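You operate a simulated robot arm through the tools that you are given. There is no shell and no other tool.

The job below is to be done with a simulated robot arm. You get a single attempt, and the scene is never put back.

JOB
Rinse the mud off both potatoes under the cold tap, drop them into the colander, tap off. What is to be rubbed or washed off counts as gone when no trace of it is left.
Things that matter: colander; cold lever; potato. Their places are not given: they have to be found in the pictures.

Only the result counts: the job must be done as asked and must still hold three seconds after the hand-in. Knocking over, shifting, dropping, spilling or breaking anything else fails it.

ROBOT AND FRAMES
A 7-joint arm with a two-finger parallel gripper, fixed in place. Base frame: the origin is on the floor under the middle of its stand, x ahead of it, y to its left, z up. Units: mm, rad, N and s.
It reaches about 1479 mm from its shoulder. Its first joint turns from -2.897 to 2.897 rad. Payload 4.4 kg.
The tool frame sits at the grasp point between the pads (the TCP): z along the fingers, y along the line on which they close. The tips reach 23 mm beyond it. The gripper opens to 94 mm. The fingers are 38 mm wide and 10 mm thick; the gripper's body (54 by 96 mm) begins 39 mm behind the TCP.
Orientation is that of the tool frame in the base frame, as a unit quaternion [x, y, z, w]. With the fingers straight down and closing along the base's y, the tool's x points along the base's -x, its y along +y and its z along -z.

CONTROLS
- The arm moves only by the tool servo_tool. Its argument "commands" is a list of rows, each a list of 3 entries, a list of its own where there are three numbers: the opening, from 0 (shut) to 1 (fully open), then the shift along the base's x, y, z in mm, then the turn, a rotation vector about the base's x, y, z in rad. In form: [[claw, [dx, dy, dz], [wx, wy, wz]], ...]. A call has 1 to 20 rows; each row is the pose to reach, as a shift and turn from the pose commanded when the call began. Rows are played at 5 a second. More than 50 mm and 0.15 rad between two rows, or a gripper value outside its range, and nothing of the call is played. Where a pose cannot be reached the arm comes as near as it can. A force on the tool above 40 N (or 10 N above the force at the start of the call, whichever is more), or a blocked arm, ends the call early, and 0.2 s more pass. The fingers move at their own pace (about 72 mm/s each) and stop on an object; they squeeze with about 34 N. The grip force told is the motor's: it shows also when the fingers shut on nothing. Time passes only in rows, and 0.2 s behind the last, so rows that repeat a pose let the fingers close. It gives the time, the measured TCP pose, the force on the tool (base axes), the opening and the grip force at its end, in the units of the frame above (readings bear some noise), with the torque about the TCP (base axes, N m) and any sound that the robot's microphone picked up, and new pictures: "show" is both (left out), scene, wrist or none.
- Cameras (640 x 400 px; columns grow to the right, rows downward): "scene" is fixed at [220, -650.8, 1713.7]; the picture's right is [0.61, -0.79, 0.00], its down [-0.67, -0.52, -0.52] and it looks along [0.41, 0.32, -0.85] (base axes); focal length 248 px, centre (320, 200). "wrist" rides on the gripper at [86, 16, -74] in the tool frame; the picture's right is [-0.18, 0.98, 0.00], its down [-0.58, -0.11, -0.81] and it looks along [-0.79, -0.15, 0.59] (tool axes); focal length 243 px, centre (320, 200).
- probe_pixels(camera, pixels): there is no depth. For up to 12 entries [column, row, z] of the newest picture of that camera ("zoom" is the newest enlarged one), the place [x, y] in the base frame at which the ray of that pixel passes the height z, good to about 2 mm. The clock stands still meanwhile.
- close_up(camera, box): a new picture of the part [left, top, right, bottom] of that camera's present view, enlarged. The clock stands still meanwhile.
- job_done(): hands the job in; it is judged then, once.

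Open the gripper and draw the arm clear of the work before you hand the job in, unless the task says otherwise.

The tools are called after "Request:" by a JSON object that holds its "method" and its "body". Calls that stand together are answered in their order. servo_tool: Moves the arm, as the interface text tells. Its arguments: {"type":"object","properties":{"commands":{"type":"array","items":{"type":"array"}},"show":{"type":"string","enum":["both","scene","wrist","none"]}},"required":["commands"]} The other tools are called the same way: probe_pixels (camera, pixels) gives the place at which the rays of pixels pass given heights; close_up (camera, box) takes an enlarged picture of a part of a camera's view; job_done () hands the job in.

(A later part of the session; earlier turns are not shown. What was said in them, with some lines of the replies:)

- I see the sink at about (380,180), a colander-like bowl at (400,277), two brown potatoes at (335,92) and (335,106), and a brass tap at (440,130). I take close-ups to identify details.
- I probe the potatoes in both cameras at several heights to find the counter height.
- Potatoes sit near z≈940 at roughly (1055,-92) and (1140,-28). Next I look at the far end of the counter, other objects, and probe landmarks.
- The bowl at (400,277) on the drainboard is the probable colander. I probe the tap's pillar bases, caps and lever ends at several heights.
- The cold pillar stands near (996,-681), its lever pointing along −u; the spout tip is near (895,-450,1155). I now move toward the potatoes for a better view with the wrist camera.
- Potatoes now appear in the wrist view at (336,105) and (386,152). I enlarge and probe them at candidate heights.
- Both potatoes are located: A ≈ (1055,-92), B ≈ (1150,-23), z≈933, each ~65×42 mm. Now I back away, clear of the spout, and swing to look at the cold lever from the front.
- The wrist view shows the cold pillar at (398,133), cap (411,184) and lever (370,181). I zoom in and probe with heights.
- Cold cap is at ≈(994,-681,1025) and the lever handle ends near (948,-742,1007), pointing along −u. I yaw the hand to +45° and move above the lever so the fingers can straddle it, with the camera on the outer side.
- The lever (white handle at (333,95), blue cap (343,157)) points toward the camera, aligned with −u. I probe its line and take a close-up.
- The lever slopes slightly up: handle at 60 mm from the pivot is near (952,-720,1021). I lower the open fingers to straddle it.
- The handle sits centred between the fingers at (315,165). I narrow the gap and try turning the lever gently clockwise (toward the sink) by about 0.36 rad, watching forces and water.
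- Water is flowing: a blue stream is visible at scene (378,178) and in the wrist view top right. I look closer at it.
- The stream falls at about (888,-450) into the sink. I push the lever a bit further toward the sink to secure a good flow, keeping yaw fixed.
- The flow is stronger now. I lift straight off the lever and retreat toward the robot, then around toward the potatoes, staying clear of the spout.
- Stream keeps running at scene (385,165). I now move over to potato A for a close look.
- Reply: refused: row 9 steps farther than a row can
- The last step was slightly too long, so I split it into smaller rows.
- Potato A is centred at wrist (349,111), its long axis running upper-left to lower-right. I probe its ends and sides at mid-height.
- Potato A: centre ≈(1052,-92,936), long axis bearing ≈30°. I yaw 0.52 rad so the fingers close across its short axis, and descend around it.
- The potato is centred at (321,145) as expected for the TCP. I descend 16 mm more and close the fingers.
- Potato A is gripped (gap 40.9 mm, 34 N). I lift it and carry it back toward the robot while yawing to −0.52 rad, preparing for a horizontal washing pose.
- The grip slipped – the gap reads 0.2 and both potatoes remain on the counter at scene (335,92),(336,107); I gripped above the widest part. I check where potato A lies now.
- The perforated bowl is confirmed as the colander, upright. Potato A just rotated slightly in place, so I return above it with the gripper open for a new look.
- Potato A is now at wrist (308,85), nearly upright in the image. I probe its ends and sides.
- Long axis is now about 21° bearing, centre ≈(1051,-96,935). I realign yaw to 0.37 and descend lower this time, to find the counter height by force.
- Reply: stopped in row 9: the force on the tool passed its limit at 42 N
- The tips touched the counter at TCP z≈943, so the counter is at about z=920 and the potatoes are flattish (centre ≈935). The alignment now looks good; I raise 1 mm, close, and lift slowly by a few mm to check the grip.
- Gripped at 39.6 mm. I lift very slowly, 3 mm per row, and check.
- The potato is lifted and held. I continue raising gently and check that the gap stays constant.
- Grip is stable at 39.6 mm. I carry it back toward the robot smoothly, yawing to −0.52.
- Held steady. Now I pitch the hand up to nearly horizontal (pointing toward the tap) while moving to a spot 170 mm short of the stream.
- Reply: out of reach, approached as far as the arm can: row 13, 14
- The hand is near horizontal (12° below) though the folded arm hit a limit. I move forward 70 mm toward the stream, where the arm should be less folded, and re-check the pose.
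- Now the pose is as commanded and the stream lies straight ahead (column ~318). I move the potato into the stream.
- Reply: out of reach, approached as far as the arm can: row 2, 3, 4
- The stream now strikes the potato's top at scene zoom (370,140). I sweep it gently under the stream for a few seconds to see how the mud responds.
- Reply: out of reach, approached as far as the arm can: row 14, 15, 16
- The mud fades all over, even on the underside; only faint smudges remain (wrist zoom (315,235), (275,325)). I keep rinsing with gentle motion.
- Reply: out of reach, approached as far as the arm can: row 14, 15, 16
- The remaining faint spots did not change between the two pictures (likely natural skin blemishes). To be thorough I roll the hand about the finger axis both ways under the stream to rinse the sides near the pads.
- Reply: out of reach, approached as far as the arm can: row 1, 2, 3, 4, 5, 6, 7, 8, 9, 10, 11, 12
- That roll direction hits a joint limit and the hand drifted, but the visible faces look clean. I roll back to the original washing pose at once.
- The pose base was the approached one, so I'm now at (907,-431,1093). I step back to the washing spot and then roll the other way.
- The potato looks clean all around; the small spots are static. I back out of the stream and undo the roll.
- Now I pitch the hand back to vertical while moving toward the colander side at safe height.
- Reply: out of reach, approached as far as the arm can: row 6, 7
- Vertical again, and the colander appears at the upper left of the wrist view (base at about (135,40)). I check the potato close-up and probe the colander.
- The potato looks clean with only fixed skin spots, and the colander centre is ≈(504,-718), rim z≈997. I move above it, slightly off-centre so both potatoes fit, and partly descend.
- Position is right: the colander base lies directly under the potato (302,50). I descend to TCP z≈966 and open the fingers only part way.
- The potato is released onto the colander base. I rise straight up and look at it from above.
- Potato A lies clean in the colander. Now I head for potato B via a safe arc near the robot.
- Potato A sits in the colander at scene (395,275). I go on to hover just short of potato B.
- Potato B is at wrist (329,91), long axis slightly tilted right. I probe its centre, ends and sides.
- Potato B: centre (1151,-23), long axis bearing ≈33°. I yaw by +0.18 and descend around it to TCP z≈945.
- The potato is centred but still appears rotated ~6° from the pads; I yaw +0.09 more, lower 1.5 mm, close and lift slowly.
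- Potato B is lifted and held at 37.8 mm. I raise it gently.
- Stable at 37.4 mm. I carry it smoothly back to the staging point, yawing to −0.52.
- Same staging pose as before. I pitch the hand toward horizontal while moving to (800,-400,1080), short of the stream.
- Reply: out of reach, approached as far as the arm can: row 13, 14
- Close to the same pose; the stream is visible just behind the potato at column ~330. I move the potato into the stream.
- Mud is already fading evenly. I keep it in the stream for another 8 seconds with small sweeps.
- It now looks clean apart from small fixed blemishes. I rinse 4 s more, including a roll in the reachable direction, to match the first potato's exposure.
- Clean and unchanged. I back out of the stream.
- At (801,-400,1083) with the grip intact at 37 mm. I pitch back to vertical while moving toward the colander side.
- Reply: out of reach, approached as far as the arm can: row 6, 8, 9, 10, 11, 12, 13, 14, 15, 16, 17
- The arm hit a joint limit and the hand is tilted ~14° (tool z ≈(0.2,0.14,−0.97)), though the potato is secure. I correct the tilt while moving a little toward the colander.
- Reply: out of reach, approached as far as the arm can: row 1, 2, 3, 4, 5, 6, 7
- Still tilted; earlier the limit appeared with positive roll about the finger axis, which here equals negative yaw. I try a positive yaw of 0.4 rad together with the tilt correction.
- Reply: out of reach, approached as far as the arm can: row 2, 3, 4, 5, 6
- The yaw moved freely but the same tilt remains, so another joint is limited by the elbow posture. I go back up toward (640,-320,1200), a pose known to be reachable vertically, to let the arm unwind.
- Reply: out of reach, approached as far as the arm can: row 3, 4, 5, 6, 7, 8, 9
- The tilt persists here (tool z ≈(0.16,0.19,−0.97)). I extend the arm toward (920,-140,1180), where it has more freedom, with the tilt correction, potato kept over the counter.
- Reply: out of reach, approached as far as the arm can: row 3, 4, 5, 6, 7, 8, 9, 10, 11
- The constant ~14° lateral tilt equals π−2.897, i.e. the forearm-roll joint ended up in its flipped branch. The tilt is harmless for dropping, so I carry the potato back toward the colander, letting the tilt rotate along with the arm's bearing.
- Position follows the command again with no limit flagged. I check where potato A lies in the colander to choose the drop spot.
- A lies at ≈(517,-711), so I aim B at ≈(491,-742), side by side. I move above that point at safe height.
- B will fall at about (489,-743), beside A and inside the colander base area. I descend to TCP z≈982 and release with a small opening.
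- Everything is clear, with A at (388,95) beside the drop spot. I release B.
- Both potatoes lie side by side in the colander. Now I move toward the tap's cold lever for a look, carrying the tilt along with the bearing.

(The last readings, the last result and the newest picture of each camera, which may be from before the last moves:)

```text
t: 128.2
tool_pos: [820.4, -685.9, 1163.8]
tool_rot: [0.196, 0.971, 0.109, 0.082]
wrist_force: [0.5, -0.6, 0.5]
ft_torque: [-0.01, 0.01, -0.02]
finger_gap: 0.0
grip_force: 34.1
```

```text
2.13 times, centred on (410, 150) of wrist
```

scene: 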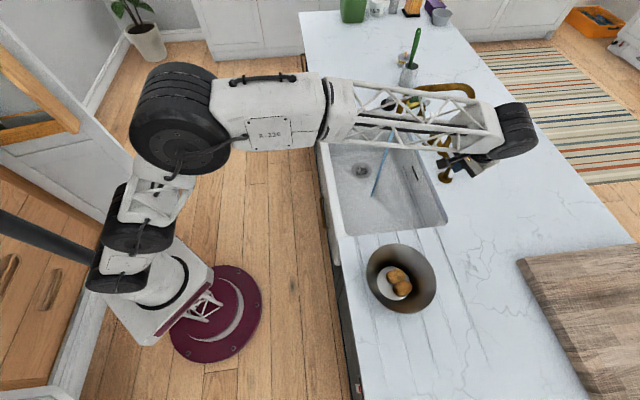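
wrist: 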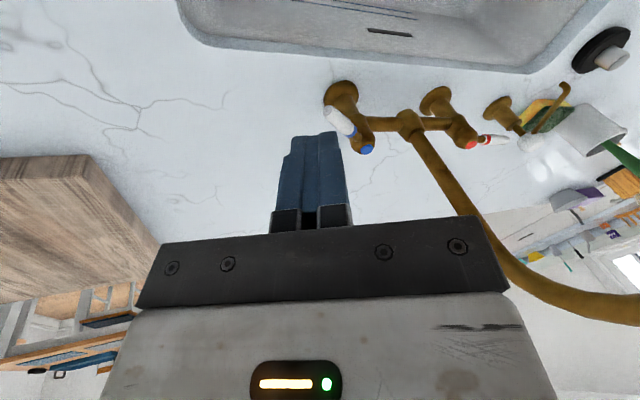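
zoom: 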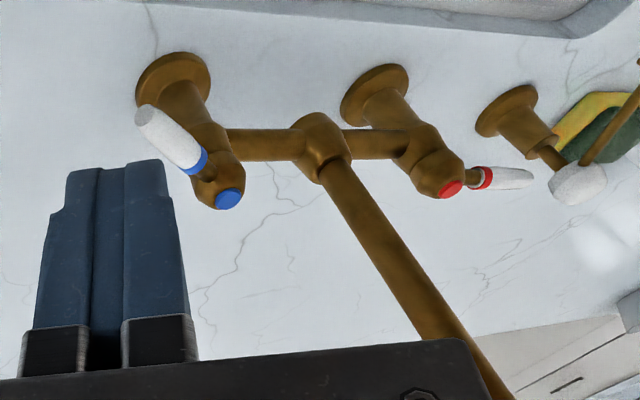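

Both washed potatoes rest in the colander, which hasn't moved. I probe the cold lever's current position: tip (325,110), band (355,132), cap (367,149).

Request:
{"method": "probe_pixels", "body": {"camera": "wrist", "pixels": [[367, 149.5, 1025], [355, 132, 1014], [325.5, 110, 1028], [325.5, 110, 1020], [340, 121, 1021]]}}

Request:
{"method": "close_up", "body": {"camera": "scene", "box": [420, 120, 500, 200]}}

```text
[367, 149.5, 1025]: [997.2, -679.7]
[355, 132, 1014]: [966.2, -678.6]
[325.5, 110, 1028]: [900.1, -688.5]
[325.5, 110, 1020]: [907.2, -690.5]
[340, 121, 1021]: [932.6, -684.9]
```

```text
5.00 times, centred on (460, 160) of scene
```

zoom: 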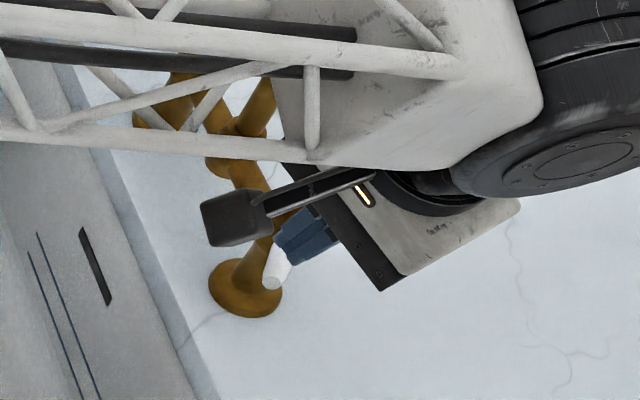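

The lever now points at bearing ≈186° (tip ≈(902,-689)), i.e. opened by ~39°. I place the closed fingers as a post on its sink side, first at height, then lowering to TCP z≈1031.

Request:
{"method": "servo_tool", "body": {"commands": [[0, [28, 10, 0], [0, 0, 0.02]], [0, [60, 22, 0], [0, 0, 0.05]], [0, [90, 32, -5], [0, 0, 0.07]], [0, [110, 40, -15], [0, 0, 0.089]], [0, [110, 41, -40], [0, 0, 0.089]], [0, [110, 41, -70], [0, 0, 0.089]], [0, [110, 41, -95], [0, 0, 0.089]], [0, [110, 41, -95], [0, 0, 0.089]]], "show": "both"}}

Request:
{"method": "close_up", "body": {"camera": "wrist", "box": [220, 60, 460, 230]}}

```text
t: 130.0
tool_pos: [930.2, -649.5, 1068.1]
tool_rot: [0.152, 0.979, 0.11, 0.076]
wrist_force: [-0.2, -0.1, 0.2]
ft_torque: [0.03, 0.0, 0.0]
finger_gap: 0.2
grip_force: 33.7
```

scene: 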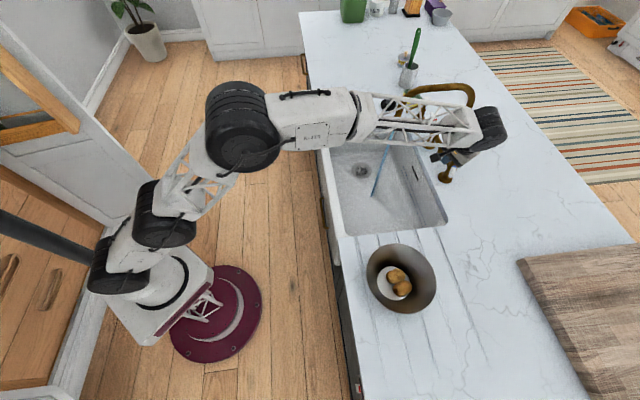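
wrist: 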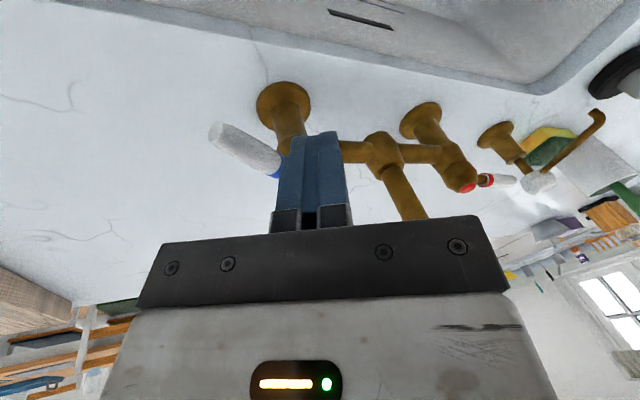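

```text
2.35 times, centred on (340, 145) of wrist
```

zoom: 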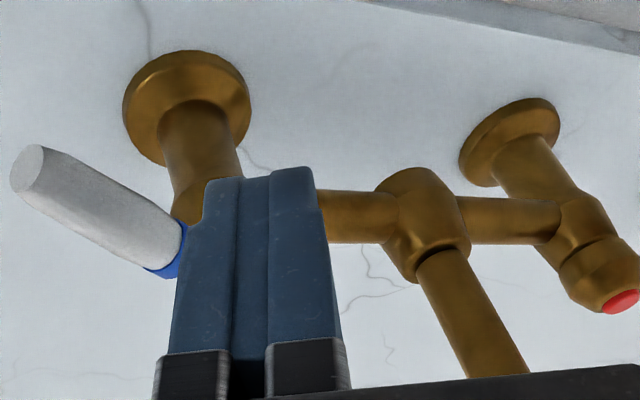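

The post is on the sink side of the lever handle (handle at wrist (245,150)). I lower 35 mm more to lever height.

Request:
{"method": "servo_tool", "body": {"commands": [[0, [0, 0, -12], [0, 0, 0]], [0, [0, 0, -24], [0, 0, 0]], [0, [0, 0, -35], [0, 0, 0]], [0, [0, 0, -35], [0, 0, 0]]], "show": "both"}}

Request:
{"method": "close_up", "body": {"camera": "wrist", "box": [200, 60, 440, 230]}}

```text
t: 131.0
tool_pos: [930.2, -649.3, 1032.7]
tool_rot: [0.153, 0.979, 0.108, 0.075]
wrist_force: [-0.3, 0.4, 0.3]
ft_torque: [-0.01, -0.01, -0.02]
finger_gap: 0.1
grip_force: 33.9
```

scene: 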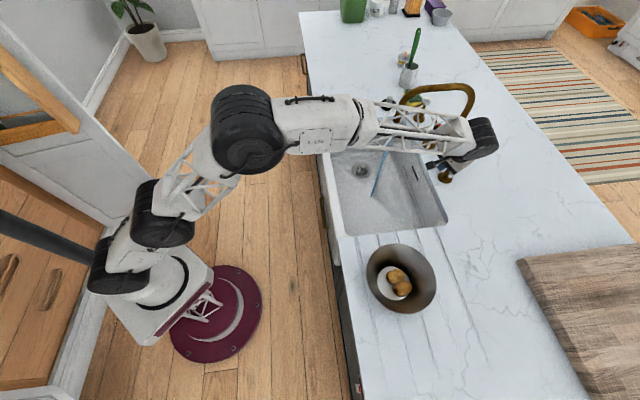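
wrist: 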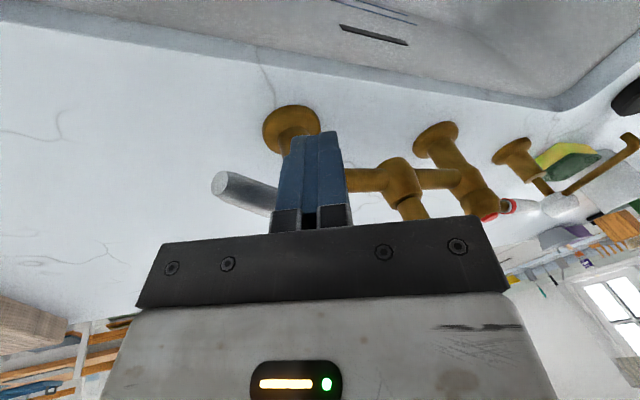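

```text
2.35 times, centred on (320, 145) of wrist
```

zoom: 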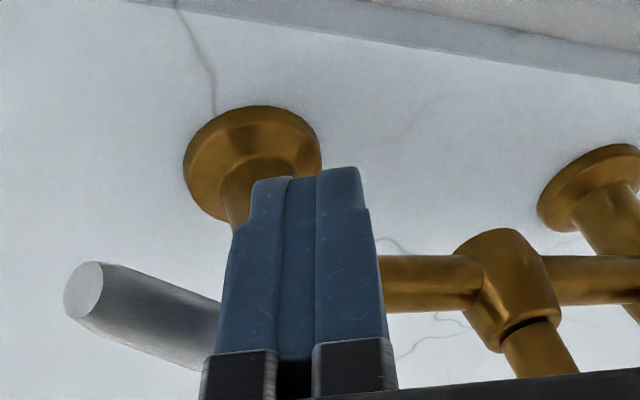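

The post stands beside the handle at lever height. I push it toward −y (closing direction) in small steps.

Request:
{"method": "servo_tool", "body": {"commands": [[0, [0, -7, 0], [0, 0, 0]], [0, [0, -14, 0], [0, 0, 0]], [0, [0, -21, 0], [0, 0, 0]], [0, [0, -28, 0], [0, 0, 0]], [0, [0, -34, 0], [0, 0, 0]], [0, [0, -40, 0], [0, 0, 0]], [0, [0, -40, 0], [0, 0, 0]]], "show": "both"}}

Request:
{"method": "close_up", "body": {"camera": "scene", "box": [340, 90, 500, 220]}}

```text
t: 132.6
tool_pos: [929.8, -688.0, 1032.6]
tool_rot: [0.153, 0.979, 0.11, 0.076]
wrist_force: [0.1, -0.8, -1.2]
ft_torque: [0.0, -0.04, -0.03]
finger_gap: 0.0
grip_force: 34.1
```

scene: 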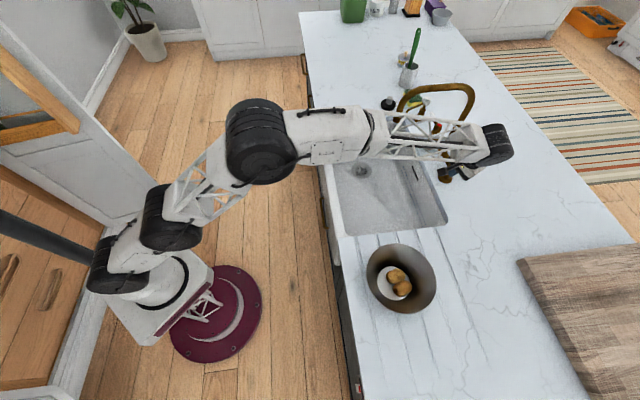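
wrist: 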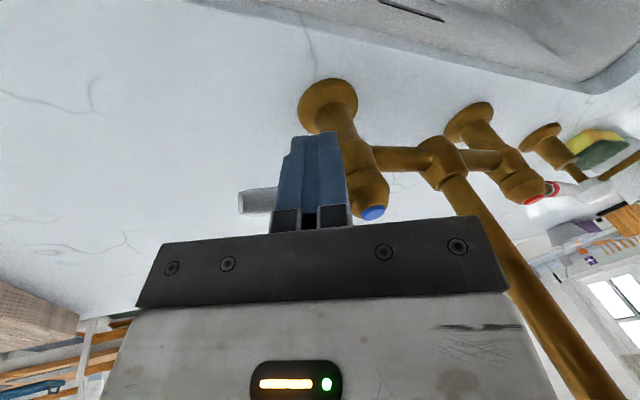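

```text
3.08 times, centred on (420, 155) of scene
```

zoom: 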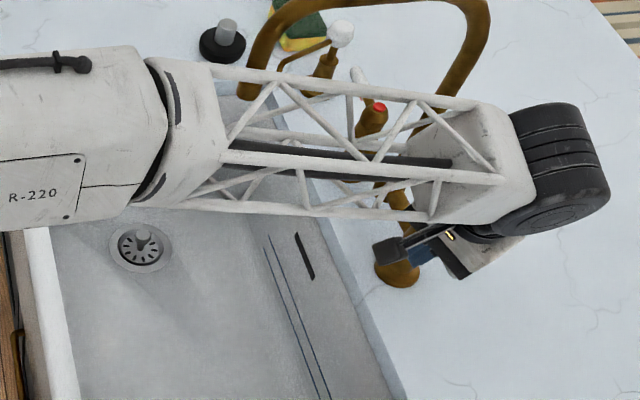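

The stream has vanished from the sink. I push a little further to seat the lever fully closed, watching the force.

Request:
{"method": "servo_tool", "body": {"commands": [[0, [0, -4, 0], [0, 0, 0]], [0, [0, -8, 0], [0, 0, 0]], [0, [0, -11, 0], [0, 0, 0]], [0, [0, -14, 0], [0, 0, 0]], [0, [0, -14, 0], [0, 0, 0]]], "show": "both"}}

Request:
{"method": "close_up", "body": {"camera": "wrist", "box": [200, 60, 440, 230]}}

```text
t: 133.4
tool_pos: [931.8, -696.2, 1032.9]
tool_rot: [0.151, 0.979, 0.111, 0.074]
wrist_force: [-19.3, 22.9, 4.0]
ft_torque: [0.18, 0.11, 0.17]
finger_gap: 0.0
grip_force: 34.2
stopped in row 3: the force on the tool passed its limit at 54 N (the readings are from after the stop); the commanded pose is now the measured one
```

scene: 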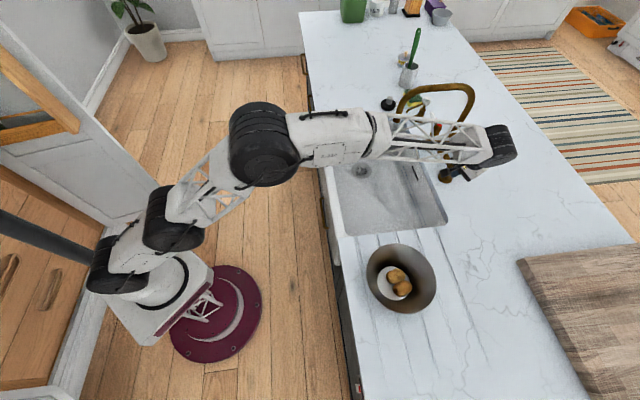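
wrist: 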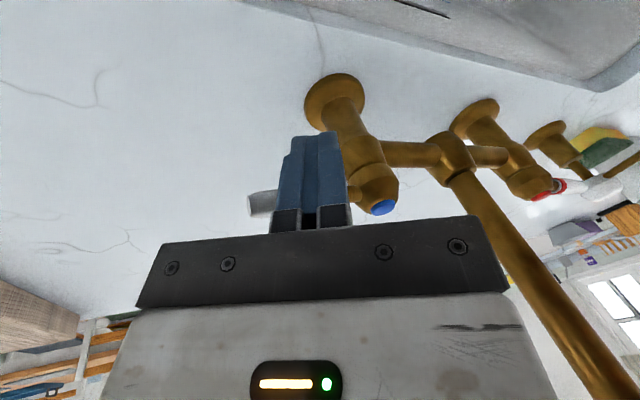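

```text
2.35 times, centred on (320, 145) of wrist
```

zoom: 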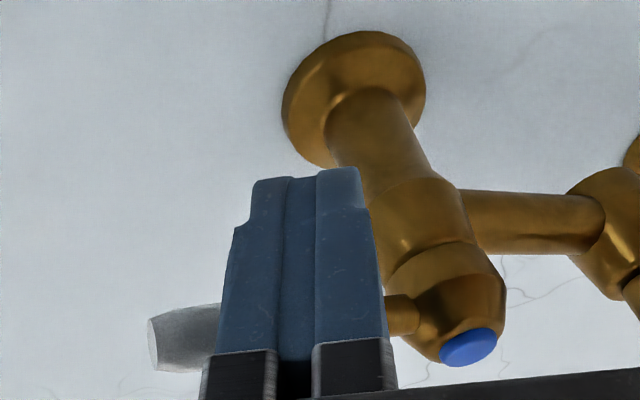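

The lever reached its closed stop. I back off toward the sink side, rise, and retreat to a clear spot.

Request:
{"method": "servo_tool", "body": {"commands": [[0, [-2, 8, 0], [0, 0, 0]], [0, [-4, 22, 0], [0, 0, 0]], [0, [-4, 28, 10], [0, 0, 0]], [0, [-4, 28, 45], [0, 0, 0]], [0, [-4, 28, 85], [0, 0, 0]], [0, [-4, 28, 125], [0, 0, 0]], [0, [-40, 24, 150], [0, 0, 0]], [0, [-80, 30, 165], [0, 0, -0.02]], [0, [-120, 40, 175], [0, 0, -0.04]], [0, [-160, 55, 185], [0, 0, -0.04]], [0, [-200, 75, 195], [0, 0, -0.04]], [0, [-235, 100, 205], [0, 0, -0.02]], [0, [-260, 135, 210], [0, 0, 0]], [0, [-280, 175, 215], [0, 0, 0.04]], [0, [-295, 215, 220], [0, 0, 0.08]], [0.5, [-305, 255, 220], [0, 0, 0.12]], [1, [-310, 295, 220], [0, 0, 0.16]], [1, [-310, 335, 220], [0, 0, 0.2]], [1, [-310, 335, 220], [0, 0, 0.2]]], "show": "both"}}

Request:
{"method": "close_up", "body": {"camera": "scene", "box": [340, 80, 500, 210]}}

Request:
{"method": "close_up", "body": {"camera": "scene", "box": [350, 230, 450, 320]}}

```text
t: 137.4
tool_pos: [618.0, -366.3, 1255.1]
tool_rot: [0.053, 0.99, 0.118, 0.062]
wrist_force: [-0.5, 0.9, 0.3]
ft_torque: [-0.01, 0.0, -0.03]
finger_gap: 94.3
grip_force: 0.1
```

scene: 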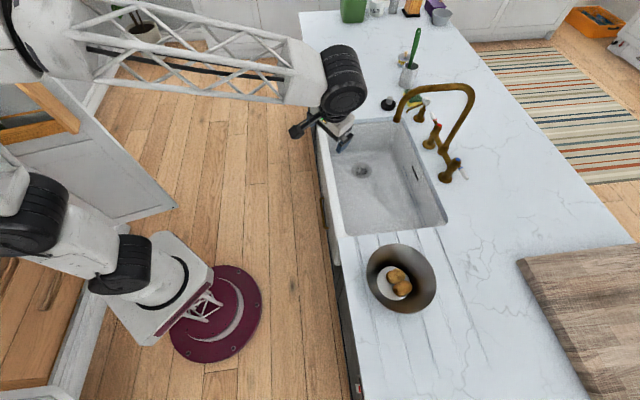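
wrist: 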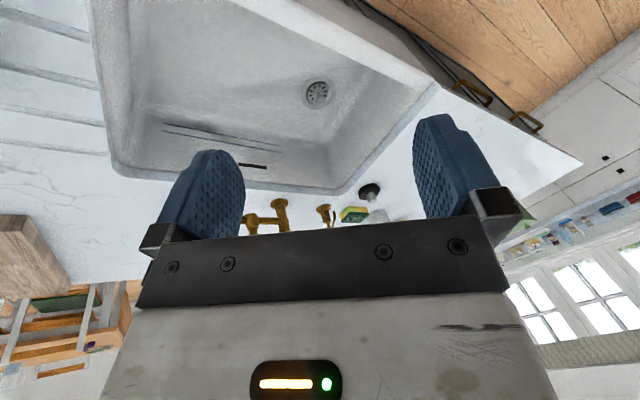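

```text
3.08 times, centred on (420, 145) of scene
```

zoom: 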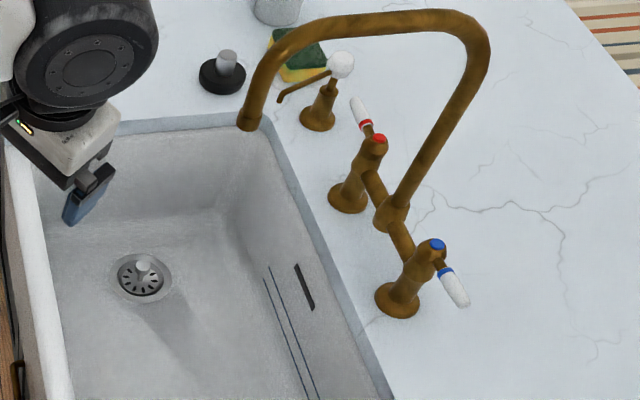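

```text
4.44 times, centred on (400, 275) of scene
```

zoom: 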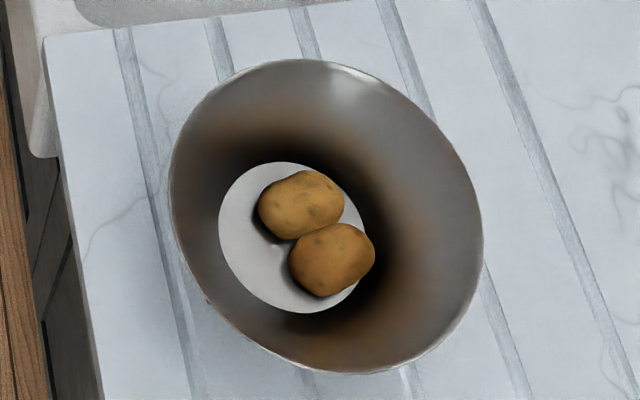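

Tap is off with the lever back at its closed position, and both potatoes lie clean in the colander. I take one closer look at them with the wrist camera before handing in.

Request:
{"method": "servo_tool", "body": {"commands": [[1, [-15, -30, -5], [0, 0, -0.04]], [1, [-32, -66, -15], [0, 0, -0.09]], [1, [-50, -102, -28], [0, 0, -0.14]], [1, [-68, -138, -42], [0, 0, -0.19]], [1, [-86, -174, -56], [0, 0, -0.24]], [1, [-106, -208, -70], [0, 0, -0.29]], [1, [-126, -240, -85], [0, 0, -0.34]], [1, [-142, -264, -98], [0, 0, -0.38]], [1, [-148, -274, -105], [0, 0, -0.4]], [1, [-148, -274, -105], [0, 0, -0.4]]], "show": "both"}}

Request:
{"method": "close_up", "body": {"camera": "wrist", "box": [200, 0, 400, 130]}}

```text
t: 139.6
tool_pos: [470.7, -638.0, 1147.8]
tool_rot: [0.249, 0.959, 0.103, 0.086]
wrist_force: [0.0, 0.3, 0.1]
ft_torque: [0.01, 0.02, -0.01]
finger_gap: 94.0
grip_force: 0.0
```

scene: 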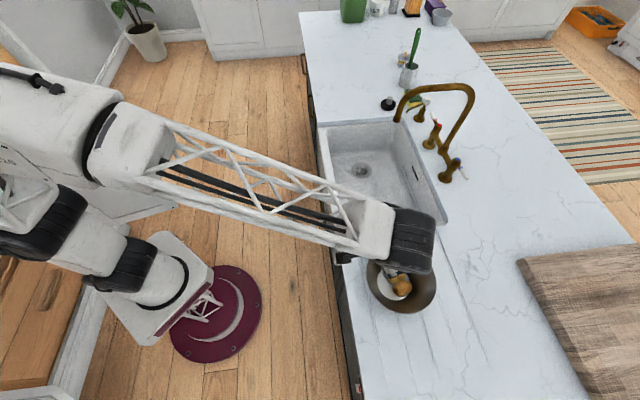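
wrist: 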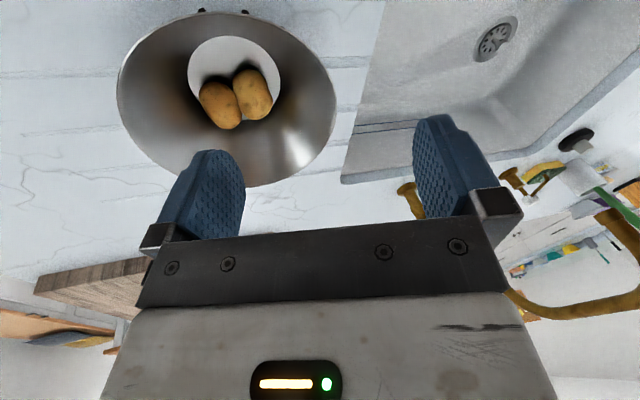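

```text
3.08 times, centred on (300, 65) of wrist
```

zoom: 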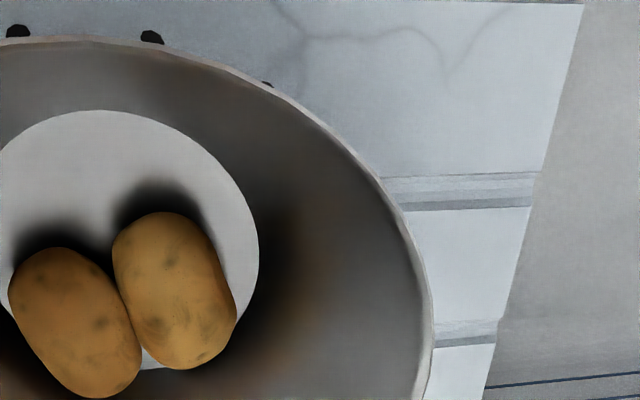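

I enlarge the two potatoes further to be sure no mud remains.

Request:
{"method": "close_up", "body": {"camera": "wrist", "box": [185, 50, 295, 140]}}

Request:
{"method": "close_up", "body": {"camera": "scene", "box": [380, 262, 422, 300]}}

```text
4.44 times, centred on (240, 95) of wrist
```

zoom: 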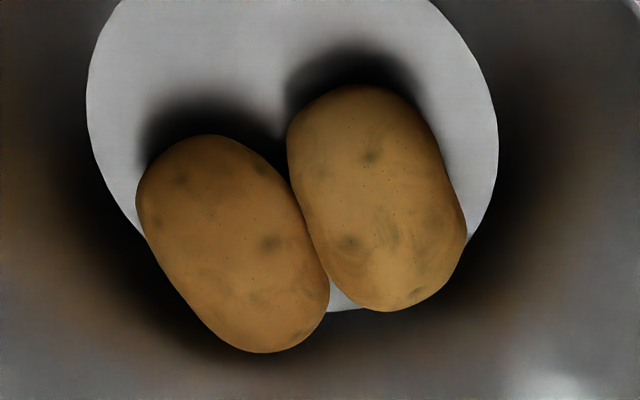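

```text
10.53 times, centred on (401, 281) of scene
```

zoom: 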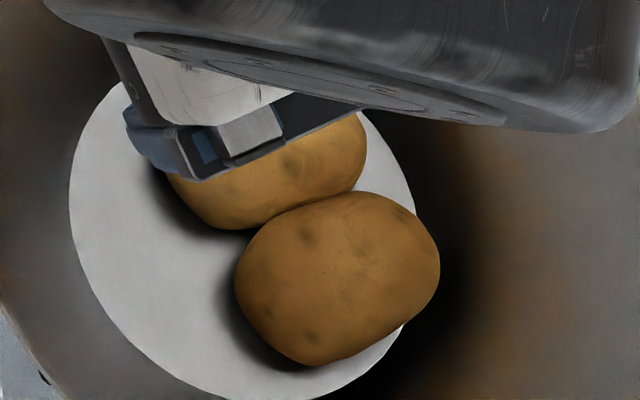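

Both potatoes show only clean skin with natural eyes. I draw the arm clear with the gripper open.

Request:
{"method": "servo_tool", "body": {"commands": [[1, [5, 15, 15], [0, 0, 0.02]], [1, [18, 45, 40], [0, 0, 0.06]], [1, [35, 82, 60], [0, 0, 0.11]], [1, [53, 120, 75], [0, 0, 0.16]], [1, [71, 158, 88], [0, 0, 0.21]], [1, [89, 196, 98], [0, 0, 0.26]], [1, [107, 234, 105], [0, 0, 0.31]], [1, [125, 272, 110], [0, 0, 0.36]], [1, [140, 310, 112], [0, 0, 0.41]], [1, [145, 345, 112], [0, 0, 0.45]], [1, [145, 375, 112], [0, 0, 0.48]], [1, [145, 390, 112], [0, 0, 0.5]], [1, [145, 390, 112], [0, 0, 0.5]]], "show": "both"}}

Request:
{"method": "close_up", "body": {"camera": "scene", "box": [310, 60, 500, 210]}}

```text
t: 142.4
tool_pos: [617.4, -243.8, 1260.1]
tool_rot: [0.004, 0.991, 0.121, 0.057]
wrist_force: [0.5, 0.5, 0.5]
ft_torque: [0.0, 0.0, -0.01]
finger_gap: 94.0
grip_force: 0.1
```

scene: 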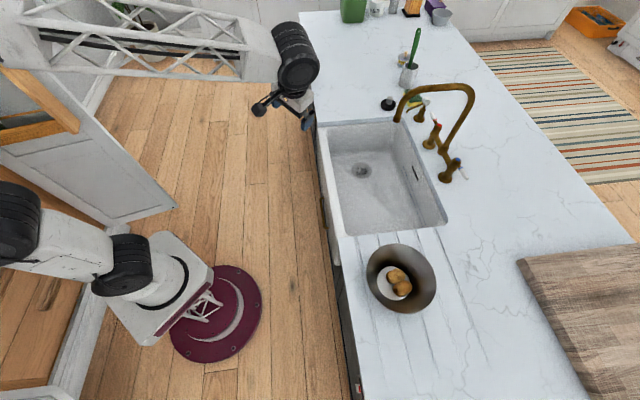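
wrist: 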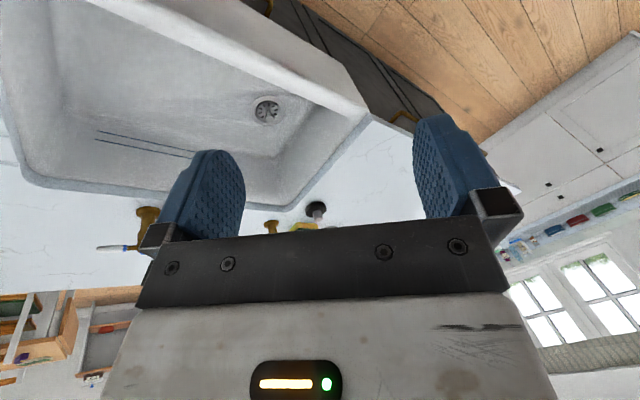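

```text
2.67 times, centred on (405, 135) of scene
```

zoom: 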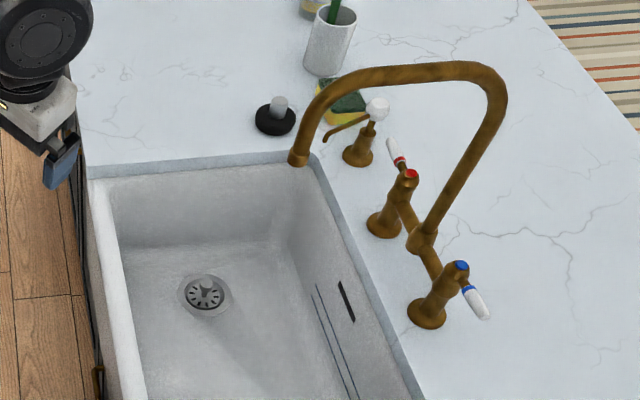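

The arm is clear and the gripper open. No water runs from the spout, the cold lever is back in its closed position, both clean potatoes lie in the colander, and nothing else has moved. I hand in the job.

Request:
{"method": "job_done", "body": {}}

```text
The job is handed in.
```

The job is done and handed in. Both potatoes were rinsed under the cold tap until no mud was visible, and they are lying side by side in the colander. The cold lever is back at its closed stop and no water is running.

- **Cleanliness check:** Each potato was rinsed in the stream for several seconds. The last close-ups show only small, fixed spots in the skin. I could not see the faces resting on the colander.
- **One slip:** The first attempt to lift one potato failed. It stayed on the counter where it was, and I gripped it again more slowly.
- **Everything else:** The final pictures show the colander and the other objects where they were. The arm is drawn clear with the gripper open.
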